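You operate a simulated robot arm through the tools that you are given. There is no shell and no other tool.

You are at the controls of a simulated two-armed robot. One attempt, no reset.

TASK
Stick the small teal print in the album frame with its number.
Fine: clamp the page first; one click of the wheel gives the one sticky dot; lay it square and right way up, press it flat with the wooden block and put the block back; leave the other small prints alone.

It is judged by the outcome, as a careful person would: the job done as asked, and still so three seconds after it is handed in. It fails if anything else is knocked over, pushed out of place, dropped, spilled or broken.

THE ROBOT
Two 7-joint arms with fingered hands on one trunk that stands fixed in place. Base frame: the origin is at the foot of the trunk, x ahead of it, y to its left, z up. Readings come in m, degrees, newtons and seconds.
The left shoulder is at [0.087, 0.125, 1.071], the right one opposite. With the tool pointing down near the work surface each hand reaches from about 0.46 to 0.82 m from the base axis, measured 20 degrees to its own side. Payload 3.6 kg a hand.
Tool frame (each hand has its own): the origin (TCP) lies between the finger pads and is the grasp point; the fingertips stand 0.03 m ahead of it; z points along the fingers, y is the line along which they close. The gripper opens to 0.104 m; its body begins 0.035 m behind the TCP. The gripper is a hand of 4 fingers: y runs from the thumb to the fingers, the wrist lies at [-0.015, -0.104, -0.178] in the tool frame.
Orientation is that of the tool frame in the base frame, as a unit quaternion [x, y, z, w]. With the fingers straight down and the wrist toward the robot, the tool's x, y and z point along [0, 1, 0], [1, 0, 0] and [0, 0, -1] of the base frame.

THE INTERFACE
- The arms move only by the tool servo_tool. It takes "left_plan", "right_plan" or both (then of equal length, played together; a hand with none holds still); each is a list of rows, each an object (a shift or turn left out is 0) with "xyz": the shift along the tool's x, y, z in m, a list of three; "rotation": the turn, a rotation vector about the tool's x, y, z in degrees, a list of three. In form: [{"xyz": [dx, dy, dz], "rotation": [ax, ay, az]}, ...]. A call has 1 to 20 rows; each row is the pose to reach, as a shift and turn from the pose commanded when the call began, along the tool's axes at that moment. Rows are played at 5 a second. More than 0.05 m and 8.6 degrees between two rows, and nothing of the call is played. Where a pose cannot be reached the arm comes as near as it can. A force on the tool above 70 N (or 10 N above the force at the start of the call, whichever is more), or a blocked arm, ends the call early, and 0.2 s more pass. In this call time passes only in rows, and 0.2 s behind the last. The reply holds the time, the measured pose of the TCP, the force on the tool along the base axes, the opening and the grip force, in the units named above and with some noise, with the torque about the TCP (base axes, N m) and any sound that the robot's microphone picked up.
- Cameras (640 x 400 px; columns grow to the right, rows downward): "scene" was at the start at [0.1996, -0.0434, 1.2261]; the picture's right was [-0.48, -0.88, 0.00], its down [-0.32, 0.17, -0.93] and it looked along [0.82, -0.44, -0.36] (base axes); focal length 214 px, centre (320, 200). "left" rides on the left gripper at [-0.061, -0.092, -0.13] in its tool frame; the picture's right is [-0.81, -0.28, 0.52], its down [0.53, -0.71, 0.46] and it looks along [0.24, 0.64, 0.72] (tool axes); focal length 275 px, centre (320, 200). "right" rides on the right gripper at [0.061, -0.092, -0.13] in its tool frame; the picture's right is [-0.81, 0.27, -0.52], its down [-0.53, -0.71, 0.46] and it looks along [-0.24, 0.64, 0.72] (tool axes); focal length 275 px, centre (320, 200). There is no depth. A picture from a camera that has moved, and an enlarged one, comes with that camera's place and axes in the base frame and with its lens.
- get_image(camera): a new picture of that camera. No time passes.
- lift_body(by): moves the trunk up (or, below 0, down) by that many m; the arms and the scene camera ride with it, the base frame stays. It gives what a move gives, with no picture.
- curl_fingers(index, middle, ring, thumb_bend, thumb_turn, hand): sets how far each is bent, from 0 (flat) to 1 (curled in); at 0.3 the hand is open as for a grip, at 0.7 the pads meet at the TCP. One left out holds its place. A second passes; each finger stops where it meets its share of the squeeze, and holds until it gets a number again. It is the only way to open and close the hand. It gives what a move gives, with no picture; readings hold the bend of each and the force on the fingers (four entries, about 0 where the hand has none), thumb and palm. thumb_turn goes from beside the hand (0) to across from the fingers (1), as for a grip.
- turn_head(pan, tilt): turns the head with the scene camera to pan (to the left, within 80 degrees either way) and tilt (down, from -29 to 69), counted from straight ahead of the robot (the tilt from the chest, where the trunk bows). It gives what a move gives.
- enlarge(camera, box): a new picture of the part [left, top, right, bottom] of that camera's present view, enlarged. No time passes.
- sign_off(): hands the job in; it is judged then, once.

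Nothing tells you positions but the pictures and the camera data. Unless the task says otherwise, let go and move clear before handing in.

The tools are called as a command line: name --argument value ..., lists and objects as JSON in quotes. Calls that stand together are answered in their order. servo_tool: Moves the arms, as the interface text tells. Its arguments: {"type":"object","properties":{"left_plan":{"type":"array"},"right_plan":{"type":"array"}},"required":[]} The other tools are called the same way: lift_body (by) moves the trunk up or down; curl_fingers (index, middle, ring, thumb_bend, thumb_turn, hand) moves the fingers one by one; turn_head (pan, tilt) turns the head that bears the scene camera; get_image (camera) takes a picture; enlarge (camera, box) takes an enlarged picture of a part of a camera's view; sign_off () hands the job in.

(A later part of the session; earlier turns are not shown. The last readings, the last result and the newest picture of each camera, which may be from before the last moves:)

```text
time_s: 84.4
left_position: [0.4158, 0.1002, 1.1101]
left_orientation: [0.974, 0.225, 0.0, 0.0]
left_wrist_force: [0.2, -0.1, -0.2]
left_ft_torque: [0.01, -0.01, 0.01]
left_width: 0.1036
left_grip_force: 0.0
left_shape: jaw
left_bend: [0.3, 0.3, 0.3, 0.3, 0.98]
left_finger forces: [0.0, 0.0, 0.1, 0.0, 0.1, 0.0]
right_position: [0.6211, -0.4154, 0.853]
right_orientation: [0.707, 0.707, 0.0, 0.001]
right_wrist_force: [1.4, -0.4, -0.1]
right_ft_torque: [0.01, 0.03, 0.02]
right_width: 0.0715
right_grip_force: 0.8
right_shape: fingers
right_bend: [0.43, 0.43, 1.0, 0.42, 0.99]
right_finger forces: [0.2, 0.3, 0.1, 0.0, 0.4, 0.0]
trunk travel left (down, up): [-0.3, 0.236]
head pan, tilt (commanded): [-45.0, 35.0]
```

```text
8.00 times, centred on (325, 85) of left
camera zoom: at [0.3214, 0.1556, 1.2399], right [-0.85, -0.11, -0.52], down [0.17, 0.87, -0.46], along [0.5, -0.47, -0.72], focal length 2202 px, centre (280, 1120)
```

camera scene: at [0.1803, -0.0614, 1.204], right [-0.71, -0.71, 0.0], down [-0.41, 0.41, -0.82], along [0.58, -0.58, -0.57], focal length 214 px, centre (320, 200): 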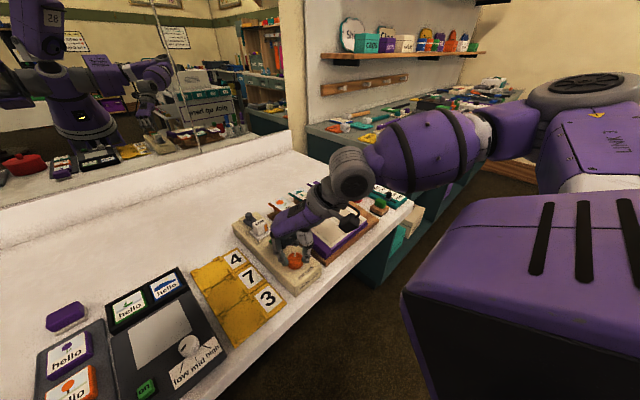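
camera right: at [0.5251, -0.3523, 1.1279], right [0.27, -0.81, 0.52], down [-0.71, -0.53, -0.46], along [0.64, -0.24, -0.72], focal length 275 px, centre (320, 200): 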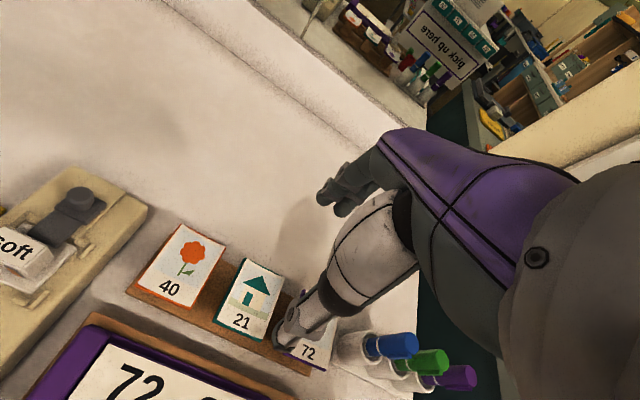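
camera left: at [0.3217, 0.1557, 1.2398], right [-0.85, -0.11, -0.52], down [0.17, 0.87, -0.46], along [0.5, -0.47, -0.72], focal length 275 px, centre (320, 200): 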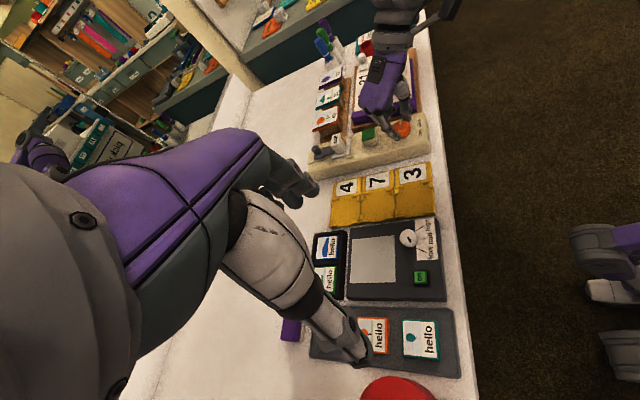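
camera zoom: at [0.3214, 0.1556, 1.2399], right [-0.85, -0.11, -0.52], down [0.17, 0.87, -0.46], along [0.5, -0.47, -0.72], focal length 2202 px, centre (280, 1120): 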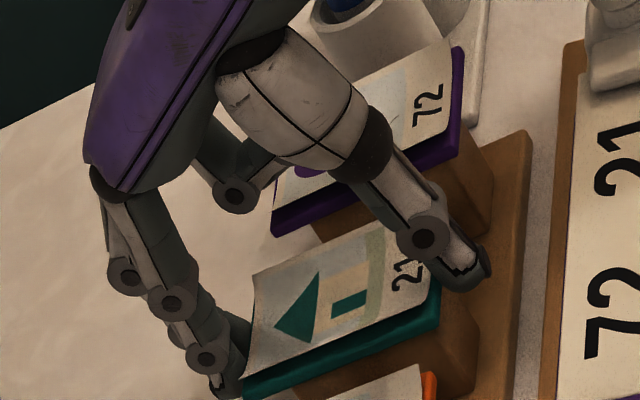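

Contact on all three, and plate and card move as one piece — the teal plate is the print's backing. I squeeze a little more.

curl_fingers --hand "right" --index 0.47 --middle 0.47 --thumb_bend 0.47

enlarge --camera "scene" --box '[285, 170, 345, 220]'

```text
time_s: 85.4
left_position: [0.4181, 0.0992, 1.1104]
left_orientation: [0.974, 0.225, 0.001, 0.0]
left_wrist_force: [0.2, 0.0, -0.6]
left_ft_torque: [0.01, 0.01, 0.0]
left_width: 0.1036
left_grip_force: 0.1
left_shape: jaw
left_bend: [0.3, 0.3, 0.3, 0.3, 0.98]
left_finger forces: [0.0, 0.0, 0.0, 0.0, 0.0, 0.0]
right_position: [0.6215, -0.4145, 0.8544]
right_orientation: [0.707, 0.707, 0.0, 0.0]
right_wrist_force: [0.5, 0.1, 0.5]
right_ft_torque: [0.0, 0.02, -0.02]
right_width: 0.0689
right_grip_force: 4.2
right_shape: fingers
right_bend: [0.44, 0.45, 1.0, 0.43, 0.99]
right_finger forces: [1.9, 1.8, 0.1, 0.0, 3.7, 0.0]
trunk travel left (down, up): [-0.3, 0.236]
head pan, tilt (commanded): [-45.0, 35.0]
```

```text
8.00 times, centred on (315, 195) of scene
camera zoom: at [0.1801, -0.0614, 1.2041], right [-0.71, -0.71, 0.0], down [-0.41, 0.41, -0.82], along [0.58, -0.58, -0.57], focal length 1716 px, centre (360, 240)
```

zoom: 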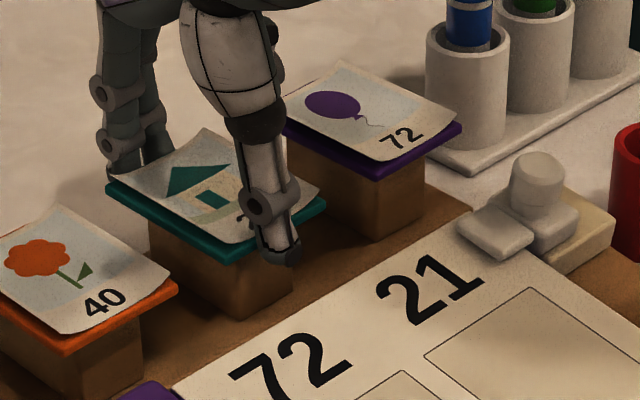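

Balanced grip (index 1.9, middle 1.8, thumb 3.7 N). I lift a little and check that it stays level.

servo_tool --right_plan '[{"xyz": [0.0, 0.0, -0.005]}, {"xyz": [0.0, 0.0, -0.015]}, {"xyz": [0.0, 0.0, -0.03]}]'

enlarge --camera "scene" --box '[285, 155, 345, 215]'

enlarge --camera "left" --box '[285, 50, 355, 110]'

```text
time_s: 86.2
left_position: [0.4165, 0.099, 1.1112]
left_orientation: [0.974, 0.225, 0.0, 0.0]
left_wrist_force: [0.0, 0.6, -0.3]
left_ft_torque: [0.0, 0.0, -0.01]
left_width: 0.1037
left_grip_force: 0.1
left_shape: jaw
left_bend: [0.3, 0.3, 0.3, 0.3, 0.98]
left_finger forces: [0.0, 0.1, 0.1, 0.0, 0.0, 0.0]
right_position: [0.6204, -0.4157, 0.8836]
right_orientation: [0.707, 0.707, 0.0, 0.001]
right_wrist_force: [-0.6, 0.4, 0.4]
right_ft_torque: [-0.03, 0.01, 0.03]
right_width: 0.0694
right_grip_force: 3.4
right_shape: fingers
right_bend: [0.44, 0.45, 1.0, 0.43, 0.99]
right_finger forces: [1.8, 1.8, 0.0, 0.1, 3.6, 0.1]
trunk travel left (down, up): [-0.3, 0.236]
head pan, tilt (commanded): [-45.0, 35.0]
```

```text
6.67 times, centred on (315, 185) of scene
camera zoom: at [0.18, -0.0613, 1.2041], right [-0.71, -0.71, 0.0], down [-0.41, 0.41, -0.82], along [0.58, -0.58, -0.57], focal length 1430 px, centre (353, 300)
```

zoom: 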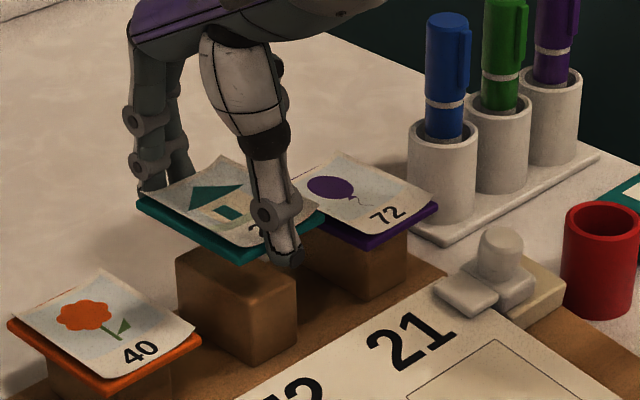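

```text
6.67 times, centred on (320, 80) of left
camera zoom: at [0.3212, 0.1557, 1.2399], right [-0.85, -0.11, -0.52], down [0.17, 0.87, -0.46], along [0.5, -0.47, -0.72], focal length 1835 px, centre (320, 1000)
```

zoom: 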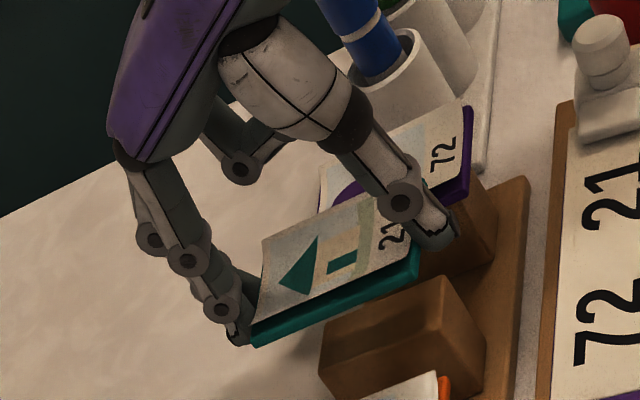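

The print came off its pedestal cleanly and the stand did not move. I raise it and carry it over the dot pad, turning the hand 90° so the fingertips come down beside the pad clear of the wheel and the cartridge.

servo_tool --right_plan '[{"xyz": [0, 0, -0.04]}, {"xyz": [0, 0, -0.08]}, {"xyz": [0.015, -0.0106, -0.096], "rotation": [0, 0, -7.5]}, {"xyz": [0.03, -0.0212, -0.096], "rotation": [0, 0, -15]}, {"xyz": [0.045, -0.0318, -0.096], "rotation": [0, 0, -22.5]}, {"xyz": [0.06, -0.0424, -0.096], "rotation": [0, 0, -30]}, {"xyz": [0.075, -0.053, -0.096], "rotation": [0, 0, -37.5]}, {"xyz": [0.09, -0.0636, -0.096], "rotation": [0, 0, -45]}, {"xyz": [0.105, -0.0742, -0.096], "rotation": [0, 0, -52.5]}, {"xyz": [0.12, -0.0848, -0.096], "rotation": [0, 0, -60]}, {"xyz": [0.135, -0.0954, -0.096], "rotation": [0, 0, -67.5]}, {"xyz": [0.15, -0.106, -0.096], "rotation": [0, 0, -75]}, {"xyz": [0.165, -0.117, -0.096], "rotation": [0, 0, -82.5]}, {"xyz": [0.1775, -0.1272, -0.096], "rotation": [0, 0, -90]}]'

get_image --camera "right"

enlarge --camera "scene" --box '[215, 150, 345, 280]'

enlarge --camera "left" --box '[300, 60, 440, 160]'

```text
time_s: 89.2
left_position: [0.4171, 0.0994, 1.1102]
left_orientation: [0.974, 0.225, 0.0, 0.0]
left_wrist_force: [0.4, -0.4, -0.4]
left_ft_torque: [0.01, 0.04, 0.01]
left_width: 0.1037
left_grip_force: 0.1
left_shape: jaw
left_bend: [0.3, 0.3, 0.3, 0.3, 0.98]
left_finger forces: [0.0, 0.1, 0.0, 0.0, 0.1, 0.1]
right_position: [0.4958, -0.2386, 0.9795]
right_orientation: [-0.001, 1.0, 0.0, 0.0]
right_wrist_force: [-0.6, 0.6, -0.5]
right_ft_torque: [0.01, 0.02, 0.05]
right_width: 0.0693
right_grip_force: 3.9
right_shape: fingers
right_bend: [0.44, 0.45, 1.0, 0.43, 0.99]
right_finger forces: [1.8, 1.8, 0.0, 0.0, 3.6, 0.0]
trunk travel left (down, up): [-0.3, 0.236]
head pan, tilt (commanded): [-45.0, 35.0]
```

```text
taken
camera right: at [0.434, -0.3297, 1.1106], right [0.81, 0.28, 0.52], down [0.53, -0.71, -0.46], along [0.24, 0.65, -0.72], focal length 275 px, centre (320, 200)
```

right: 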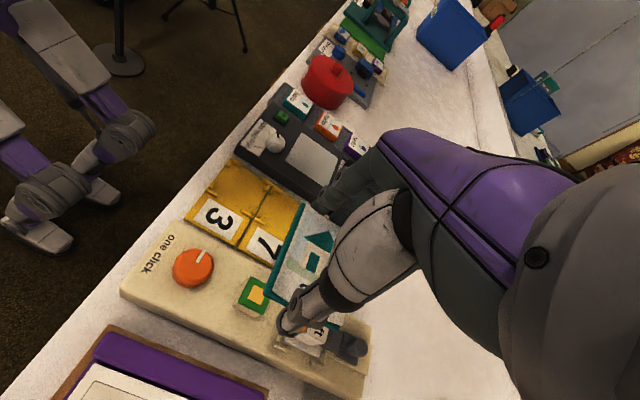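

```text
3.08 times, centred on (280, 215) of scene
camera zoom: at [0.1802, -0.0612, 1.204], right [-0.71, -0.71, 0.0], down [-0.41, 0.41, -0.82], along [0.58, -0.58, -0.57], focal length 660 px, centre (443, 154)
```

zoom: 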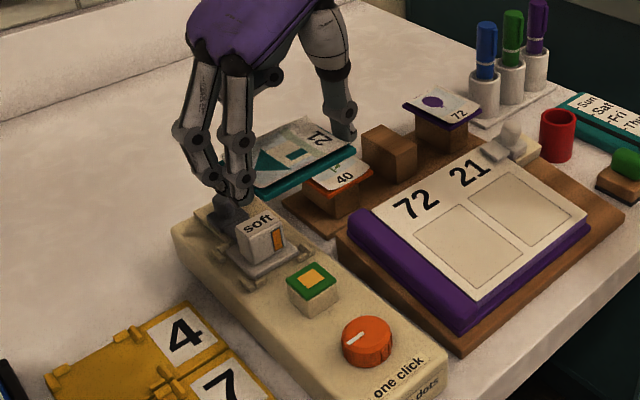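

```text
4.00 times, centred on (370, 110) of left
camera zoom: at [0.3215, 0.1558, 1.2398], right [-0.85, -0.11, -0.52], down [0.17, 0.87, -0.46], along [0.5, -0.47, -0.72], focal length 1101 px, centre (120, 560)
```

zoom: 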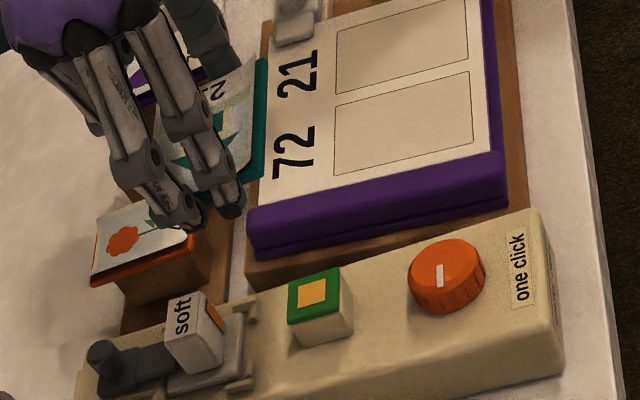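

enlarge --camera "right" --box '[230, 190, 340, 330]'

enlarge --camera "scene" --box '[245, 165, 305, 255]'

```text
2.86 times, centred on (285, 260) of right
camera zoom: at [0.434, -0.3297, 1.1106], right [0.81, 0.28, 0.52], down [0.53, -0.71, -0.46], along [0.24, 0.65, -0.72], focal length 786 px, centre (420, 29)
```

zoom: 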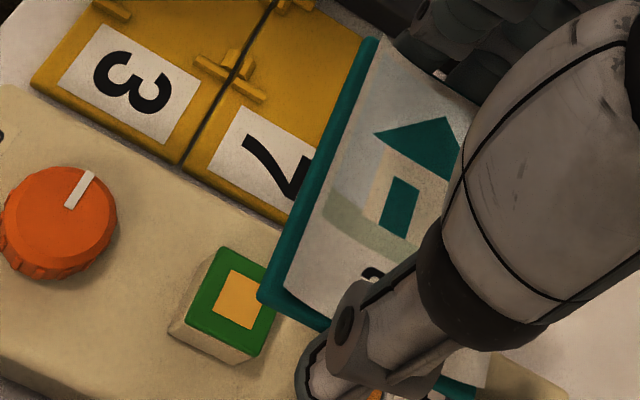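

```text
4.44 times, centred on (275, 210) of scene
camera zoom: at [0.1802, -0.0612, 1.204], right [-0.71, -0.71, 0.0], down [-0.41, 0.41, -0.82], along [0.58, -0.58, -0.57], focal length 953 px, centre (520, 156)
```

zoom: 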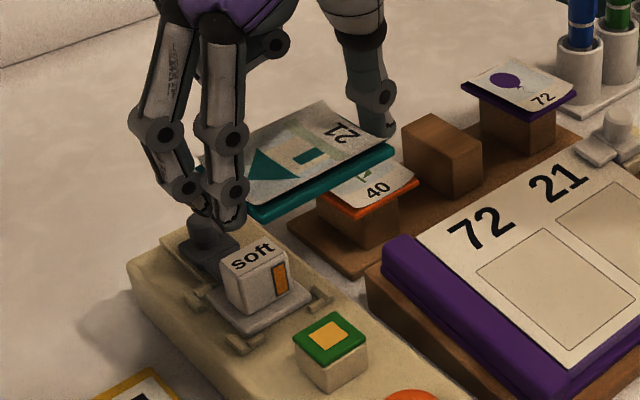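

The plate is square to the axes; its centre is at about [0.501, −0.238] and the dot's at [0.500, −0.237], so it is well lined up. I lower most of the way first.

servo_tool --right_plan '[{"xyz": [0.001, 0.001, 0.03]}, {"xyz": [0.001, 0.001, 0.06]}, {"xyz": [0.001, 0.001, 0.085]}, {"xyz": [0.001, 0.001, 0.095]}]'

enlarge --camera "left" --box '[320, 90, 430, 170]'

enlarge --camera "scene" --box '[240, 190, 320, 270]'

enlarge --camera "right" --box '[200, 190, 340, 340]'

```text
time_s: 90.2
left_position: [0.4174, 0.0994, 1.109]
left_orientation: [0.974, 0.225, 0.001, 0.0]
left_wrist_force: [0.2, 0.4, -1.0]
left_ft_torque: [0.04, -0.01, 0.0]
left_width: 0.1038
left_grip_force: 0.1
left_shape: jaw
left_bend: [0.3, 0.3, 0.3, 0.3, 0.98]
left_finger forces: [0.0, 0.1, 0.0, 0.0, 0.0, 0.0]
right_position: [0.4929, -0.2365, 0.8843]
right_orientation: [0.0, 1.0, 0.0, 0.0]
right_wrist_force: [0.6, -0.6, 0.5]
right_ft_torque: [-0.01, 0.03, 0.01]
right_width: 0.0694
right_grip_force: 3.7
right_shape: fingers
right_bend: [0.44, 0.45, 1.0, 0.43, 0.99]
right_finger forces: [1.8, 1.8, 0.0, 0.0, 3.5, 0.0]
trunk travel left (down, up): [-0.3, 0.236]
head pan, tilt (commanded): [-45.0, 35.0]
```

```text
5.00 times, centred on (375, 130) of left
camera zoom: at [0.3214, 0.1556, 1.2399], right [-0.85, -0.11, -0.52], down [0.17, 0.87, -0.46], along [0.5, -0.47, -0.72], focal length 1376 px, centre (45, 550)
```

zoom: 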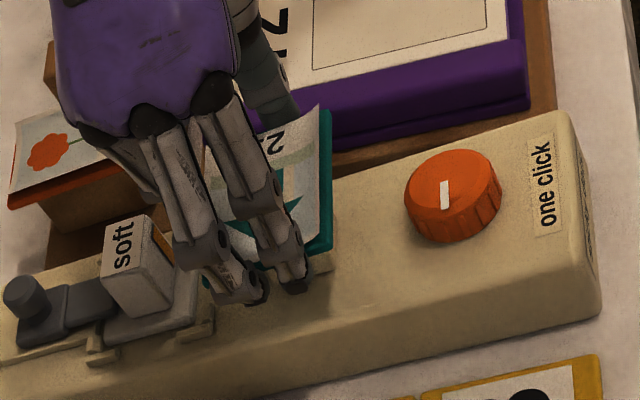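

```text
5.00 times, centred on (280, 230) of scene
camera zoom: at [0.1801, -0.0614, 1.2041], right [-0.71, -0.71, 0.0], down [-0.41, 0.41, -0.82], along [0.58, -0.58, -0.57], focal length 1072 px, centre (520, 50)
```

zoom: 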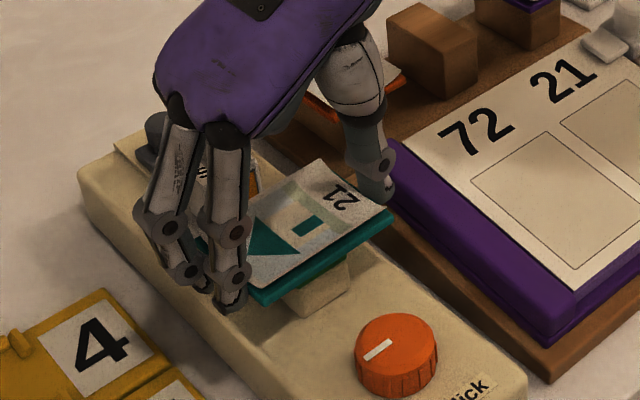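

```text
2.67 times, centred on (270, 265) of right
camera zoom: at [0.4325, -0.3282, 1.0157], right [0.81, 0.27, 0.52], down [0.53, -0.71, -0.46], along [0.24, 0.64, -0.72], focal length 734 px, centre (453, 27)
```

zoom: 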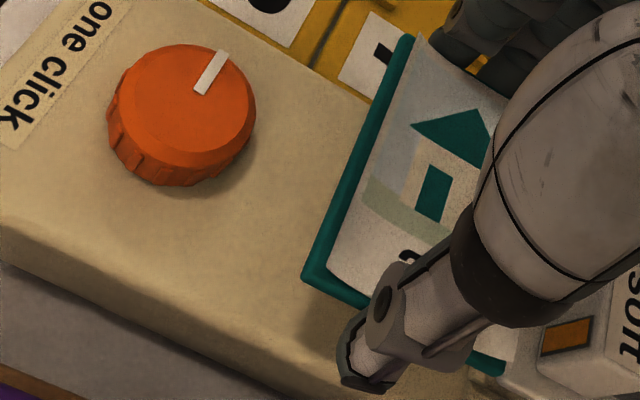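

Nearly down on the pad. I continue in 2 mm steps, watching the vertical force.

servo_tool --right_plan '[{"xyz": [0, 0, 0.002]}, {"xyz": [0, 0, 0.004]}, {"xyz": [0, 0, 0.006]}]'

enlarge --camera "scene" --box '[250, 205, 310, 255]'

```text
time_s: 91.0
left_position: [0.4177, 0.0989, 1.1104]
left_orientation: [0.974, 0.226, 0.001, 0.0]
left_wrist_force: [-0.4, 0.2, -0.5]
left_ft_torque: [0.02, 0.01, 0.02]
left_width: 0.1035
left_grip_force: 0.1
left_shape: jaw
left_bend: [0.3, 0.3, 0.3, 0.3, 0.98]
left_finger forces: [0.0, 0.1, 0.0, 0.0, 0.1, 0.0]
right_position: [0.4924, -0.2368, 0.8796]
right_orientation: [-0.001, 1.0, 0.0, 0.001]
right_wrist_force: [0.6, -0.2, -0.7]
right_ft_torque: [0.0, 0.0, 0.03]
right_width: 0.0691
right_grip_force: 3.3
right_shape: fingers
right_bend: [0.44, 0.45, 1.0, 0.43, 0.99]
right_finger forces: [1.8, 1.9, 0.0, 0.0, 3.6, 0.1]
trunk travel left (down, up): [-0.3, 0.236]
head pan, tilt (commanded): [-45.0, 35.0]
```

```text
8.00 times, centred on (280, 230) of scene
camera zoom: at [0.1802, -0.0614, 1.204], right [-0.71, -0.71, 0.0], down [-0.41, 0.41, -0.82], along [0.58, -0.58, -0.57], focal length 1716 px, centre (640, -40)
```

zoom: 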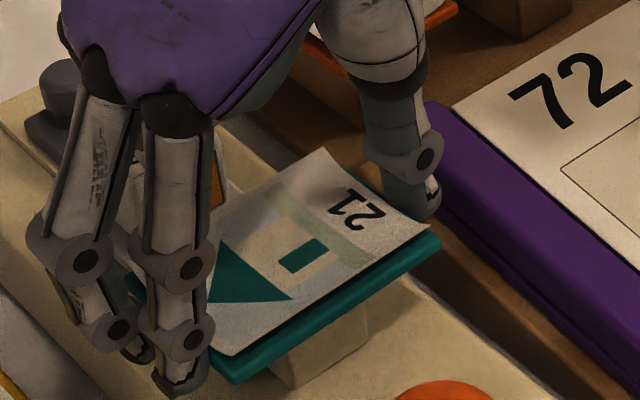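

servo_tool --right_plan '[{"xyz": [0, 0, 0.0015]}, {"xyz": [0, 0, 0.003]}, {"xyz": [0, 0, 0.0045]}]'

enlarge --camera "scene" --box '[250, 205, 310, 255]'

```text
time_s: 91.8
left_position: [0.417, 0.0984, 1.1105]
left_orientation: [0.974, 0.225, 0.0, 0.001]
left_wrist_force: [-0.1, 0.7, 0.2]
left_ft_torque: [-0.02, -0.01, -0.01]
left_width: 0.1035
left_grip_force: 0.1
left_shape: jaw
left_bend: [0.3, 0.3, 0.3, 0.3, 0.98]
left_finger forces: [0.0, 0.0, 0.1, 0.0, 0.0, 0.0]
right_position: [0.4933, -0.2366, 0.8746]
right_orientation: [0.0, 1.0, 0.0, 0.0]
right_wrist_force: [0.7, 0.3, -0.6]
right_ft_torque: [0.01, 0.0, 0.03]
right_width: 0.0691
right_grip_force: 3.5
right_shape: fingers
right_bend: [0.44, 0.45, 1.0, 0.43, 0.99]
right_finger forces: [1.8, 1.8, 0.1, 0.1, 3.6, 0.0]
trunk travel left (down, up): [-0.3, 0.236]
head pan, tilt (commanded): [-45.0, 35.0]
```

```text
8.00 times, centred on (280, 230) of scene
camera zoom: at [0.1802, -0.0614, 1.204], right [-0.71, -0.71, 0.0], down [-0.41, 0.41, -0.82], along [0.58, -0.58, -0.57], focal length 1716 px, centre (640, -40)
```

zoom: 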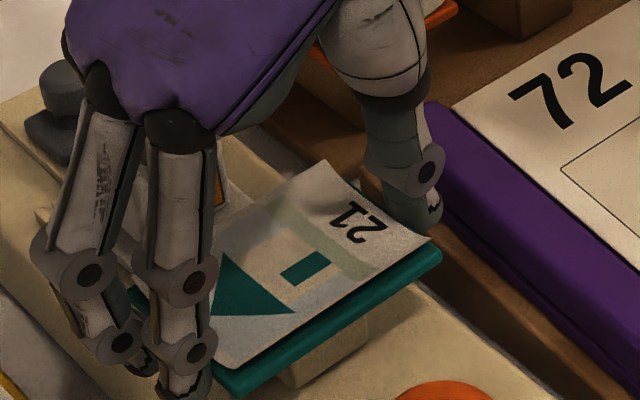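

servo_tool --right_plan '[{"xyz": [0, 0, 0.0015]}, {"xyz": [0, 0, 0.003]}, {"xyz": [0, 0, 0.004]}]'

enlarge --camera "scene" --box '[250, 205, 310, 255]'

```text
time_s: 92.6
left_position: [0.4171, 0.1004, 1.1107]
left_orientation: [0.974, 0.225, 0.0, 0.0]
left_wrist_force: [0.3, 0.1, 0.4]
left_ft_torque: [-0.04, 0.0, 0.01]
left_width: 0.1038
left_grip_force: 0.1
left_shape: jaw
left_bend: [0.3, 0.3, 0.3, 0.3, 0.98]
left_finger forces: [0.1, 0.0, 0.0, 0.0, 0.0, 0.0]
right_position: [0.4933, -0.2353, 0.8693]
right_orientation: [0.0, 1.0, 0.0, 0.002]
right_wrist_force: [-0.1, -0.5, 3.8]
right_ft_torque: [-0.02, -0.01, 0.0]
right_width: 0.0693
right_grip_force: 3.6
right_shape: fingers
right_bend: [0.45, 0.45, 1.0, 0.43, 0.99]
right_finger forces: [1.7, 1.7, 0.0, 0.0, 4.2, 0.0]
trunk travel left (down, up): [-0.3, 0.236]
head pan, tilt (commanded): [-45.0, 35.0]
```

```text
8.00 times, centred on (280, 230) of scene
camera zoom: at [0.1799, -0.0614, 1.2041], right [-0.71, -0.71, 0.0], down [-0.41, 0.41, -0.82], along [0.58, -0.58, -0.57], focal length 1716 px, centre (640, -40)
```

zoom: 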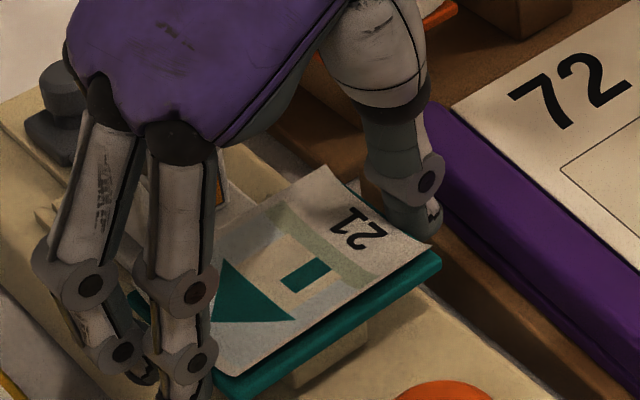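

Contact: 3.8 N upward on the print at the pad. I lift straight up and see whether the dot came with it.

servo_tool --right_plan '[{"xyz": [0, 0, -0.002]}, {"xyz": [0, 0, -0.01]}, {"xyz": [0, 0, -0.03]}, {"xyz": [0, 0, -0.06]}]'

enlarge --camera "left" --box '[320, 90, 430, 170]'

enlarge --camera "scene" --box '[240, 180, 330, 270]'

enlarge --camera "right" --box '[200, 190, 340, 340]'

```text
time_s: 93.6
left_position: [0.4166, 0.0987, 1.1111]
left_orientation: [0.974, 0.225, 0.0, 0.0]
left_wrist_force: [-0.2, -0.2, -0.1]
left_ft_torque: [-0.01, 0.02, 0.01]
left_width: 0.1036
left_grip_force: 0.1
left_shape: jaw
left_bend: [0.3, 0.3, 0.3, 0.3, 0.98]
left_finger forces: [0.0, 0.1, 0.0, 0.0, 0.1, 0.0]
right_position: [0.4924, -0.2357, 0.9313]
right_orientation: [0.0, 1.0, 0.0, 0.0]
right_wrist_force: [-0.2, 0.3, 0.0]
right_ft_torque: [0.0, 0.0, 0.01]
right_width: 0.0691
right_grip_force: 3.3
right_shape: fingers
right_bend: [0.45, 0.45, 1.0, 0.43, 0.99]
right_finger forces: [1.8, 1.8, 0.0, 0.0, 3.6, 0.0]
trunk travel left (down, up): [-0.3, 0.236]
head pan, tilt (commanded): [-45.0, 35.0]
```

```text
5.00 times, centred on (375, 130) of left
camera zoom: at [0.3211, 0.1558, 1.24], right [-0.85, -0.11, -0.52], down [0.17, 0.87, -0.46], along [0.5, -0.47, -0.72], focal length 1376 px, centre (45, 550)
```

zoom: 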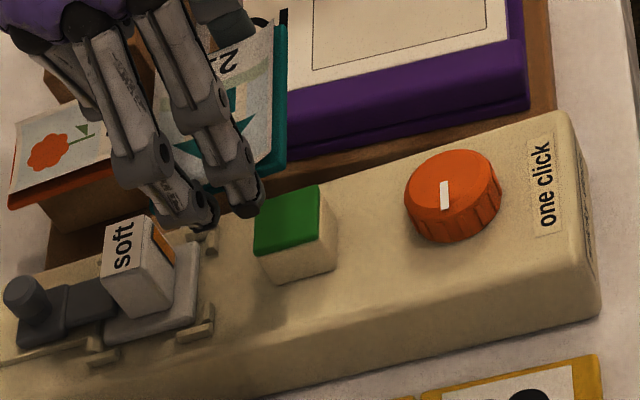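

```text
4.44 times, centred on (285, 225) of scene
camera zoom: at [0.1799, -0.0612, 1.2041], right [-0.71, -0.71, 0.0], down [-0.41, 0.41, -0.82], along [0.58, -0.58, -0.57], focal length 953 px, centre (476, 89)
```

zoom: 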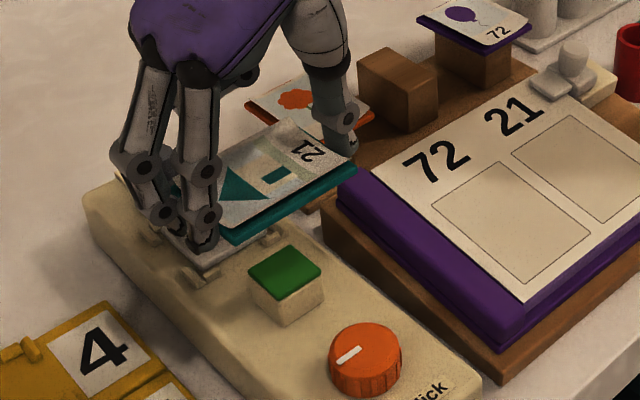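

```text
2.67 times, centred on (270, 265) of right
camera zoom: at [0.4322, -0.3282, 1.062], right [0.81, 0.27, 0.52], down [0.53, -0.71, -0.46], along [0.24, 0.64, -0.72], focal length 734 px, centre (453, 27)
```

zoom: 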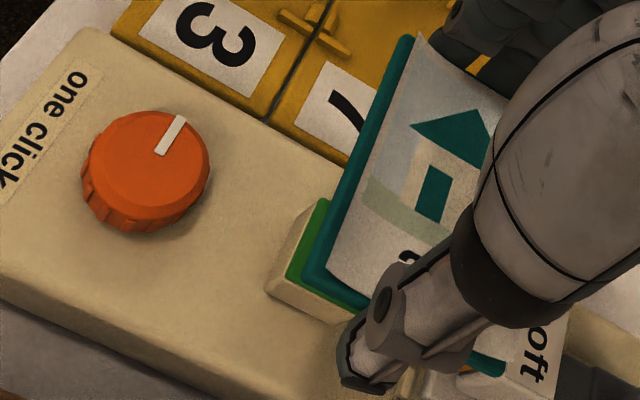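

The pad is empty now: the dot is on the back of the print. Now I measure the 21 frame on the page precisely before moving over it.

enlarge --camera "scene" --box '[315, 195, 385, 245]'

enlarge --camera "left" --box '[350, 40, 430, 120]'

```text
8.00 times, centred on (350, 220) of scene
camera zoom: at [0.1799, -0.0612, 1.2041], right [-0.71, -0.71, 0.0], down [-0.41, 0.41, -0.82], along [0.58, -0.58, -0.57], focal length 1716 px, centre (80, 40)
```

zoom: 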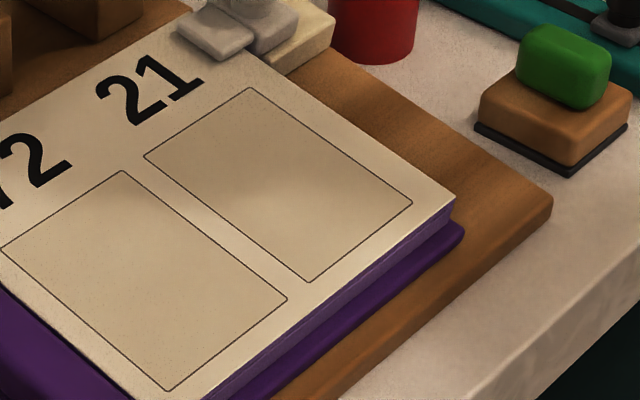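

```text
5.00 times, centred on (390, 80) of left
camera zoom: at [0.3211, 0.1558, 1.24], right [-0.85, -0.11, -0.52], down [0.17, 0.87, -0.46], along [0.5, -0.47, -0.72], focal length 1376 px, centre (-30, 800)
```

zoom: 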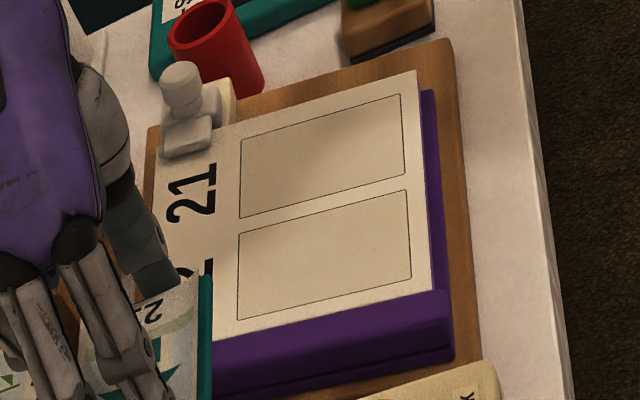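

The triangulated page corners suggest the page slopes a little (near edge lower than the far edge). I'll look at the album's side profile to make sure.

enlarge --camera "left" --box '[340, 60, 440, 140]'

enlarge --camera "scene" --box '[275, 190, 385, 280]'

enlarge --camera "scene" --box '[140, 90, 300, 180]'

```text
5.00 times, centred on (390, 100) of left
camera zoom: at [0.3211, 0.1558, 1.24], right [-0.85, -0.11, -0.52], down [0.17, 0.87, -0.46], along [0.5, -0.47, -0.72], focal length 1376 px, centre (-30, 700)
```

zoom: 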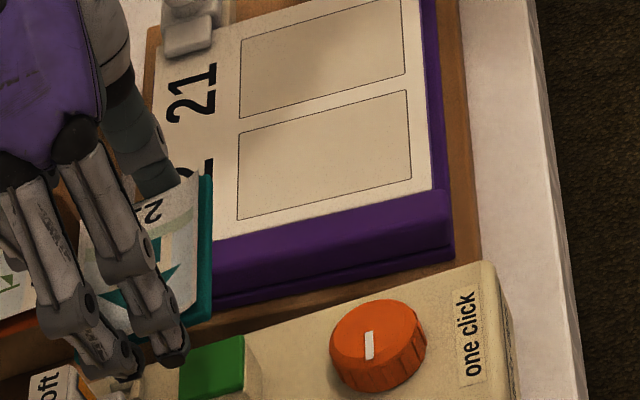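

```text
4.44 times, centred on (330, 235) of scene
camera zoom: at [0.1799, -0.0612, 1.2041], right [-0.71, -0.71, 0.0], down [-0.41, 0.41, -0.82], along [0.58, -0.58, -0.57], focal length 953 px, centre (276, 44)
```

zoom: 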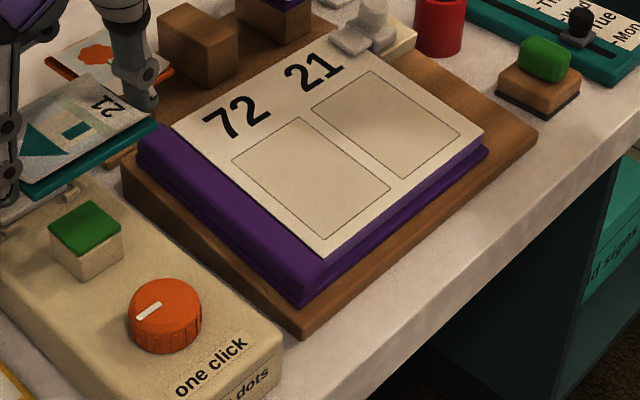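

```text
4.00 times, centred on (220, 135) of scene
camera zoom: at [0.1799, -0.0612, 1.2041], right [-0.71, -0.71, 0.0], down [-0.41, 0.41, -0.82], along [0.58, -0.58, -0.57], focal length 858 px, centre (720, 460)
```

zoom: 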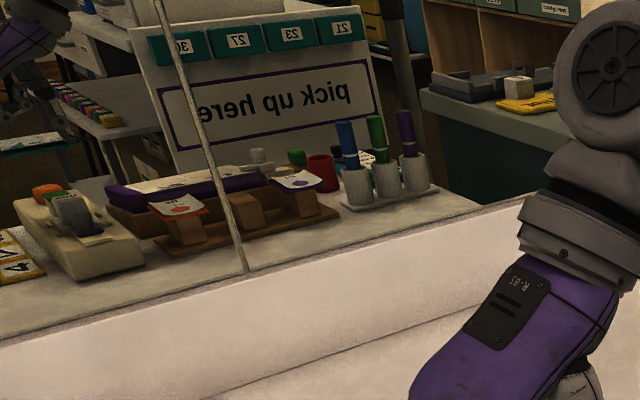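

The wood board under the album is indeed a wedge: the page rises away from the robot by roughly 8–9°. I'll carry the print over the 21 frame at height, turn it upright again, and then pitch it to match the page.

servo_tool --right_plan '[{"xyz": [0, 0, -0.03]}, {"xyz": [0, 0, -0.05]}, {"xyz": [0.0036, -0.0161, -0.05], "rotation": [0, 0, 7.5]}, {"xyz": [0.0071, -0.0321, -0.05], "rotation": [0, 0, 15]}, {"xyz": [0.0107, -0.0482, -0.05], "rotation": [0, 0, 22.5]}, {"xyz": [0.0142, -0.0643, -0.05], "rotation": [0, 0, 30]}, {"xyz": [0.0178, -0.0803, -0.05], "rotation": [0, 0, 37.5]}, {"xyz": [0.0214, -0.0964, -0.05], "rotation": [0, 0, 45]}, {"xyz": [0.0249, -0.1125, -0.05], "rotation": [0, 0, 52.5]}, {"xyz": [0.0285, -0.1285, -0.05], "rotation": [0, 0, 60]}, {"xyz": [0.032, -0.1446, -0.05], "rotation": [0, 0, 67.5]}, {"xyz": [0.0356, -0.1607, -0.05], "rotation": [0, 0, 75]}, {"xyz": [0.0391, -0.1767, -0.05], "rotation": [0, 0, 82.5]}, {"xyz": [0.0427, -0.1928, -0.04], "rotation": [0, 0, 90]}]'

get_image --camera "right"

enlarge --camera "scene" --box '[290, 150, 400, 250]'

```text
time_s: 96.6
left_position: [0.4176, 0.0996, 1.1102]
left_orientation: [0.974, 0.224, -0.001, 0.0]
left_wrist_force: [0.2, 0.3, -0.4]
left_ft_torque: [-0.02, -0.01, 0.0]
left_width: 0.1036
left_grip_force: 0.0
left_shape: jaw
left_bend: [0.3, 0.3, 0.3, 0.3, 0.98]
left_finger forces: [0.1, 0.0, 0.1, 0.0, 0.0, 0.1]
right_position: [0.4511, -0.4296, 0.9703]
right_orientation: [0.708, 0.706, 0.0, 0.001]
right_wrist_force: [-0.1, 0.2, -0.6]
right_ft_torque: [0.01, -0.02, 0.01]
right_width: 0.0691
right_grip_force: 3.3
right_shape: fingers
right_bend: [0.45, 0.45, 1.0, 0.43, 0.99]
right_finger forces: [1.7, 1.8, 0.0, 0.0, 3.4, 0.0]
trunk travel left (down, up): [-0.3, 0.236]
head pan, tilt (commanded): [-45.0, 35.0]
```

```text
taken
camera right: at [0.3591, -0.3684, 1.1014], right [0.27, -0.81, 0.52], down [-0.71, -0.53, -0.46], along [0.64, -0.25, -0.72], focal length 275 px, centre (320, 200)
```

right: 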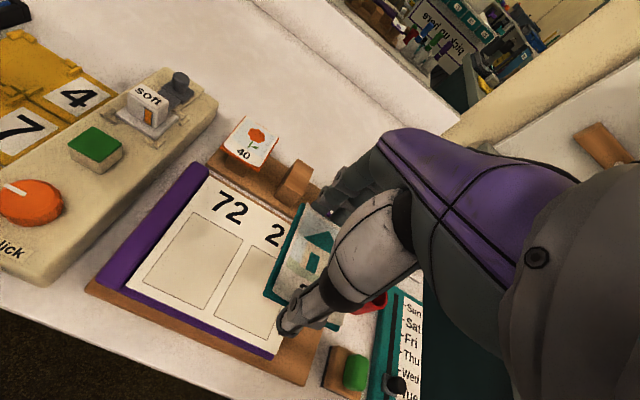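

```text
4.00 times, centred on (345, 200) of scene
camera zoom: at [0.1802, -0.0616, 1.204], right [-0.71, -0.71, 0.0], down [-0.41, 0.41, -0.82], along [0.58, -0.58, -0.57], focal length 858 px, centre (220, 200)
```

zoom: 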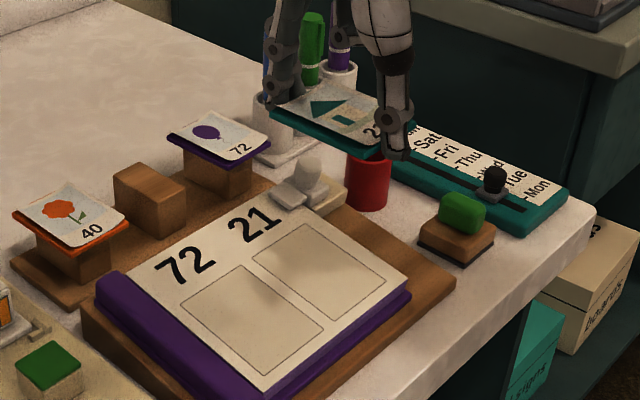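

servo_tool --right_plan '[{"xyz": [0, 0, 0.025], "rotation": [-2.8, 0, 0]}, {"xyz": [0, 0, 0.05], "rotation": [-5.7, 0, 0]}, {"xyz": [0.0005, -0.0008, 0.07], "rotation": [-8.5, 0, 0]}]'

enlarge --camera "right" --box '[160, 170, 360, 380]'

enlarge --camera "scene" --box '[300, 170, 390, 250]'

enlarge --camera "left" --box '[330, 20, 430, 110]'

```text
time_s: 97.4
left_position: [0.4168, 0.0993, 1.11]
left_orientation: [0.974, 0.225, 0.0, 0.0]
left_wrist_force: [0.2, 0.1, -0.6]
left_ft_torque: [0.0, 0.01, 0.0]
left_width: 0.1036
left_grip_force: 0.0
left_shape: jaw
left_bend: [0.3, 0.3, 0.3, 0.3, 0.98]
left_finger forces: [0.0, 0.0, 0.1, 0.0, 0.1, 0.0]
right_position: [0.4501, -0.4301, 0.901]
right_orientation: [0.706, 0.705, 0.054, 0.053]
right_wrist_force: [0.7, -0.3, -0.2]
right_ft_torque: [0.02, 0.03, -0.02]
right_width: 0.0688
right_grip_force: 3.7
right_shape: fingers
right_bend: [0.45, 0.45, 1.0, 0.43, 0.99]
right_finger forces: [1.9, 1.8, 0.0, 0.0, 3.4, 0.1]
trunk travel left (down, up): [-0.3, 0.236]
head pan, tilt (commanded): [-45.0, 35.0]
```

```text
1.90 times, centred on (260, 275) of right
camera zoom: at [0.3393, -0.3682, 1.0161], right [0.19, -0.81, 0.55], down [-0.64, -0.53, -0.56], along [0.75, -0.24, -0.62], focal length 524 px, centre (434, 57)
```

zoom: 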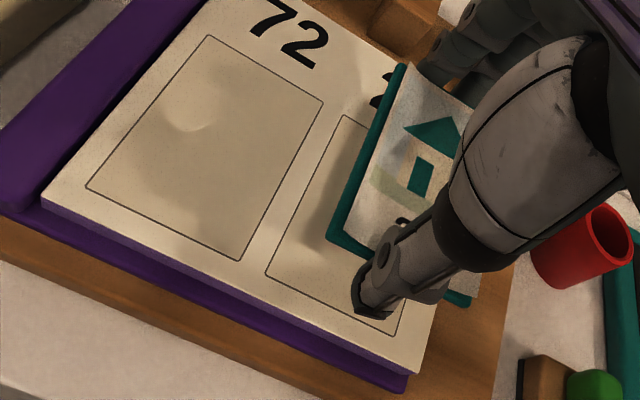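

```text
5.00 times, centred on (345, 210) of scene
camera zoom: at [0.1801, -0.0615, 1.2041], right [-0.71, -0.71, 0.0], down [-0.41, 0.41, -0.82], along [0.58, -0.58, -0.57], focal length 1072 px, centre (195, 150)
```

zoom: 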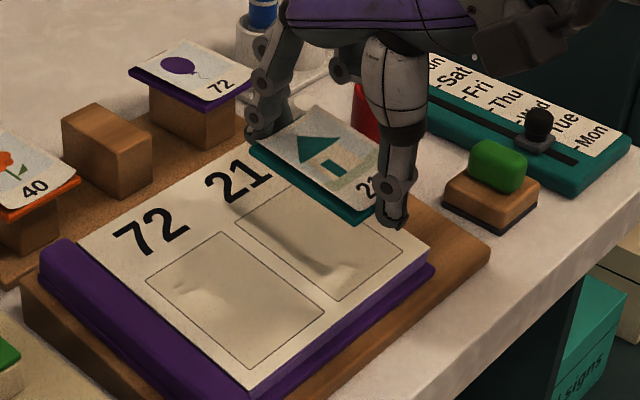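

```text
4.44 times, centred on (380, 65) of left
camera zoom: at [0.3213, 0.1555, 1.2399], right [-0.85, -0.11, -0.52], down [0.17, 0.87, -0.46], along [0.5, -0.47, -0.72], focal length 1224 px, centre (53, 800)
```

zoom: 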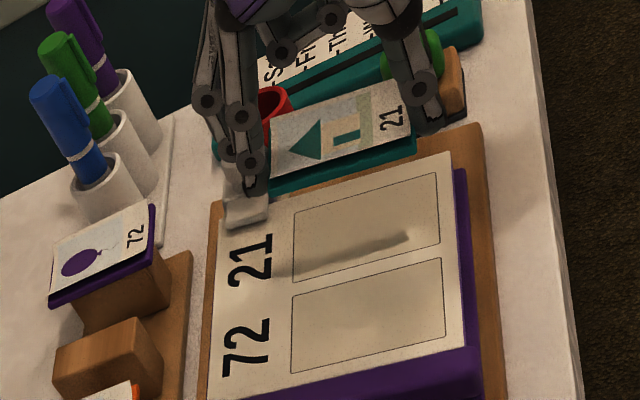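

The print is pitched parallel to the page and upright. I lower it along its own normal to about a centimetre above the page, then compare its edges with the frame lines.

servo_tool --right_plan '[{"xyz": [0, 0, 0.015]}, {"xyz": [0, 0, 0.03]}]'

enlarge --camera "right" --box '[170, 190, 350, 380]'

enlarge --camera "scene" --box '[310, 180, 380, 240]'

enlarge --camera "left" --box '[350, 30, 420, 90]'

```text
time_s: 98.0
left_position: [0.418, 0.1003, 1.1099]
left_orientation: [0.974, 0.225, 0.0, 0.0]
left_wrist_force: [0.5, 0.5, 0.0]
left_ft_torque: [-0.01, 0.01, -0.03]
left_width: 0.1036
left_grip_force: 0.0
left_shape: jaw
left_bend: [0.3, 0.3, 0.3, 0.3, 0.98]
left_finger forces: [0.0, 0.0, 0.1, 0.0, 0.0, 0.0]
right_position: [0.4542, -0.4303, 0.8702]
right_orientation: [0.705, 0.705, 0.052, 0.052]
right_wrist_force: [0.3, -0.3, 0.2]
right_ft_torque: [0.0, 0.01, -0.01]
right_width: 0.0692
right_grip_force: 4.0
right_shape: fingers
right_bend: [0.45, 0.45, 1.0, 0.43, 0.99]
right_finger forces: [1.8, 1.6, 0.0, 0.1, 3.5, 0.1]
trunk travel left (down, up): [-0.3, 0.236]
head pan, tilt (commanded): [-45.0, 35.0]
```

```text
2.11 times, centred on (260, 285) of right
camera zoom: at [0.3441, -0.3684, 0.9864], right [0.2, -0.81, 0.55], down [-0.64, -0.53, -0.56], along [0.74, -0.24, -0.62], focal length 580 px, centre (446, 21)
```

zoom: 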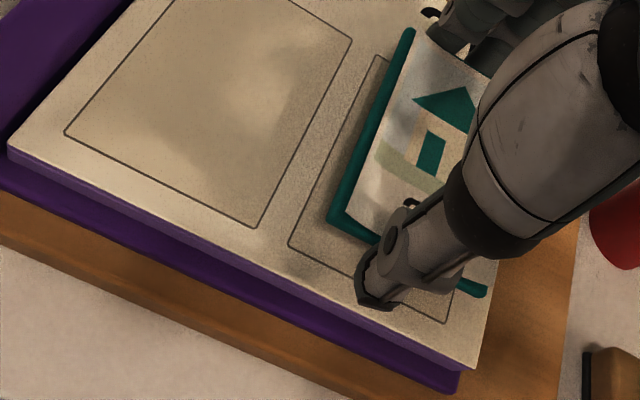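

```text
6.67 times, centred on (345, 210) of scene
camera zoom: at [0.1802, -0.0614, 1.204], right [-0.71, -0.71, 0.0], down [-0.41, 0.41, -0.82], along [0.58, -0.58, -0.57], focal length 1430 px, centre (153, 133)
```

zoom: 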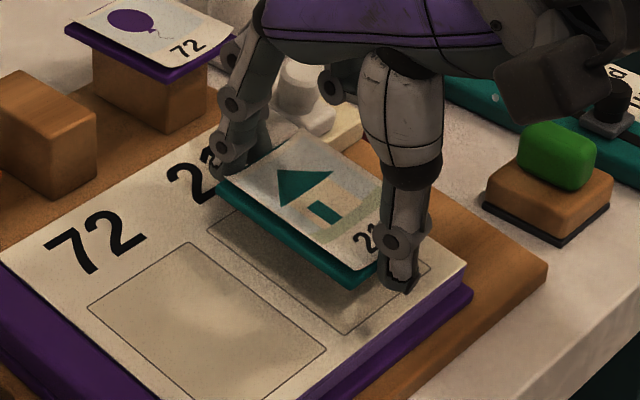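

```text
6.67 times, centred on (385, 60) of left
camera zoom: at [0.3214, 0.1556, 1.2399], right [-0.85, -0.11, -0.52], down [0.17, 0.87, -0.46], along [0.5, -0.47, -0.72], focal length 1835 px, centre (-113, 1133)
```

zoom: 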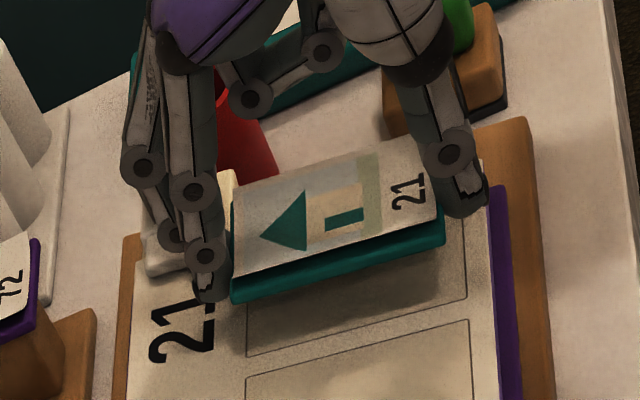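

The plate's edges run parallel to the frame lines and are already nearly centred. I lower another 8 mm and re-measure.

servo_tool --right_plan '[{"xyz": [0, -0.001, 0.004]}, {"xyz": [0, -0.001, 0.008]}]'

enlarge --camera "right" --box '[190, 190, 350, 370]'

enlarge --camera "scene" --box '[315, 185, 375, 235]'

enlarge --camera "left" --box '[350, 35, 420, 95]'

```text
time_s: 98.6
left_position: [0.4165, 0.0992, 1.1095]
left_orientation: [0.974, 0.225, 0.0, 0.001]
left_wrist_force: [-0.1, -0.5, 0.0]
left_ft_torque: [0.0, 0.01, -0.03]
left_width: 0.1036
left_grip_force: 0.1
left_shape: jaw
left_bend: [0.3, 0.3, 0.3, 0.3, 0.98]
left_finger forces: [0.1, 0.1, 0.1, 0.0, 0.1, 0.0]
right_position: [0.4546, -0.4297, 0.8614]
right_orientation: [0.705, 0.705, 0.053, 0.052]
right_wrist_force: [-0.1, -0.4, -0.2]
right_ft_torque: [-0.05, -0.01, 0.03]
right_width: 0.0691
right_grip_force: 3.4
right_shape: fingers
right_bend: [0.45, 0.45, 1.0, 0.43, 0.99]
right_finger forces: [1.8, 1.7, 0.0, 0.0, 3.5, 0.0]
trunk travel left (down, up): [-0.3, 0.236]
head pan, tilt (commanded): [-45.0, 35.0]
```

```text
2.22 times, centred on (270, 280) of right
camera zoom: at [0.3445, -0.3682, 0.9784], right [0.2, -0.81, 0.55], down [-0.64, -0.53, -0.56], along [0.74, -0.24, -0.62], focal length 612 px, centre (431, 22)
```

zoom: 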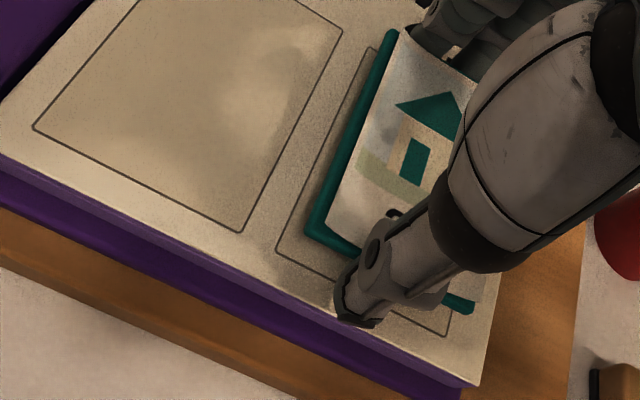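

```text
8.00 times, centred on (345, 210) of scene
camera zoom: at [0.1801, -0.0614, 1.204], right [-0.71, -0.71, 0.0], down [-0.41, 0.41, -0.82], along [0.58, -0.58, -0.57], focal length 1716 px, centre (120, 120)
```

zoom: 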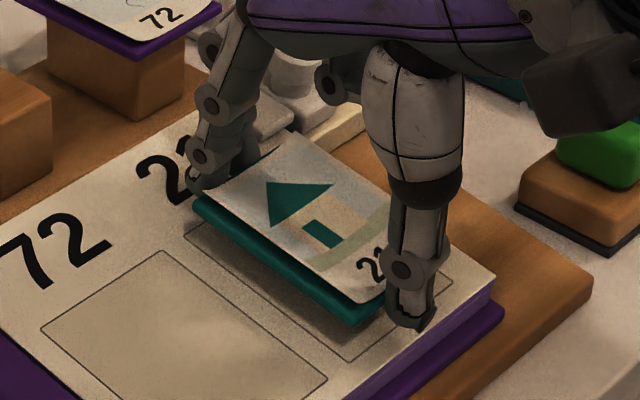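

```text
6.67 times, centred on (385, 65) of left
camera zoom: at [0.3214, 0.1556, 1.2399], right [-0.85, -0.11, -0.52], down [0.17, 0.87, -0.46], along [0.5, -0.47, -0.72], focal length 1835 px, centre (-113, 1100)
```

zoom: 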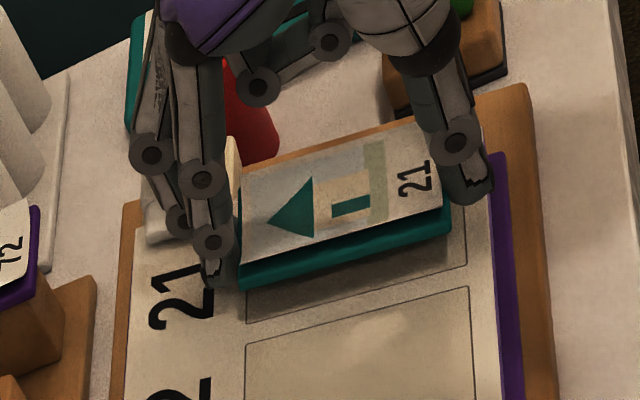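

Plate and frame centres agree within about a millimetre. I go down in small steps until the fingertips meet the page.

servo_tool --right_plan '[{"xyz": [0, -0.0008, 0.001]}, {"xyz": [0, -0.0008, 0.002]}, {"xyz": [0, -0.0008, 0.003]}]'

enlarge --camera "scene" --box '[315, 185, 375, 235]'

```text
time_s: 99.4
left_position: [0.4166, 0.0982, 1.1095]
left_orientation: [0.974, 0.225, 0.0, 0.0]
left_wrist_force: [-0.3, -0.2, 0.4]
left_ft_torque: [-0.01, 0.02, 0.03]
left_width: 0.1038
left_grip_force: 0.1
left_shape: jaw
left_bend: [0.3, 0.3, 0.3, 0.3, 0.98]
left_finger forces: [0.0, 0.1, 0.1, 0.0, 0.0, 0.0]
right_position: [0.4537, -0.4286, 0.8597]
right_orientation: [0.705, 0.705, 0.053, 0.053]
right_wrist_force: [0.6, 0.4, 0.5]
right_ft_torque: [-0.01, -0.02, -0.02]
right_width: 0.0691
right_grip_force: 3.6
right_shape: fingers
right_bend: [0.45, 0.45, 1.0, 0.43, 0.99]
right_finger forces: [1.8, 1.7, 0.0, 0.0, 3.5, 0.1]
trunk travel left (down, up): [-0.3, 0.236]
head pan, tilt (commanded): [-45.0, 35.0]
```

```text
8.00 times, centred on (345, 210) of scene
camera zoom: at [0.1801, -0.0614, 1.2041], right [-0.71, -0.71, 0.0], down [-0.41, 0.41, -0.82], along [0.58, -0.58, -0.57], focal length 1716 px, centre (120, 120)
```

zoom: 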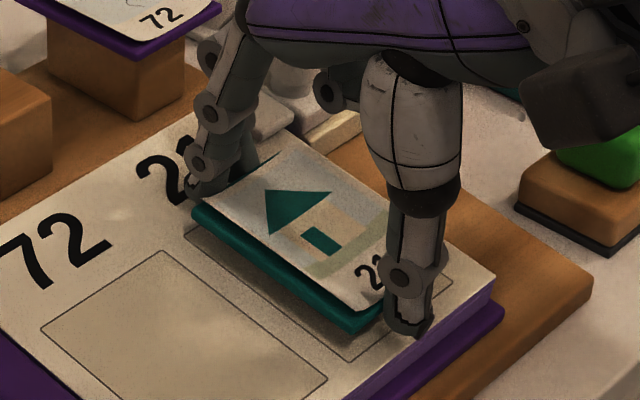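

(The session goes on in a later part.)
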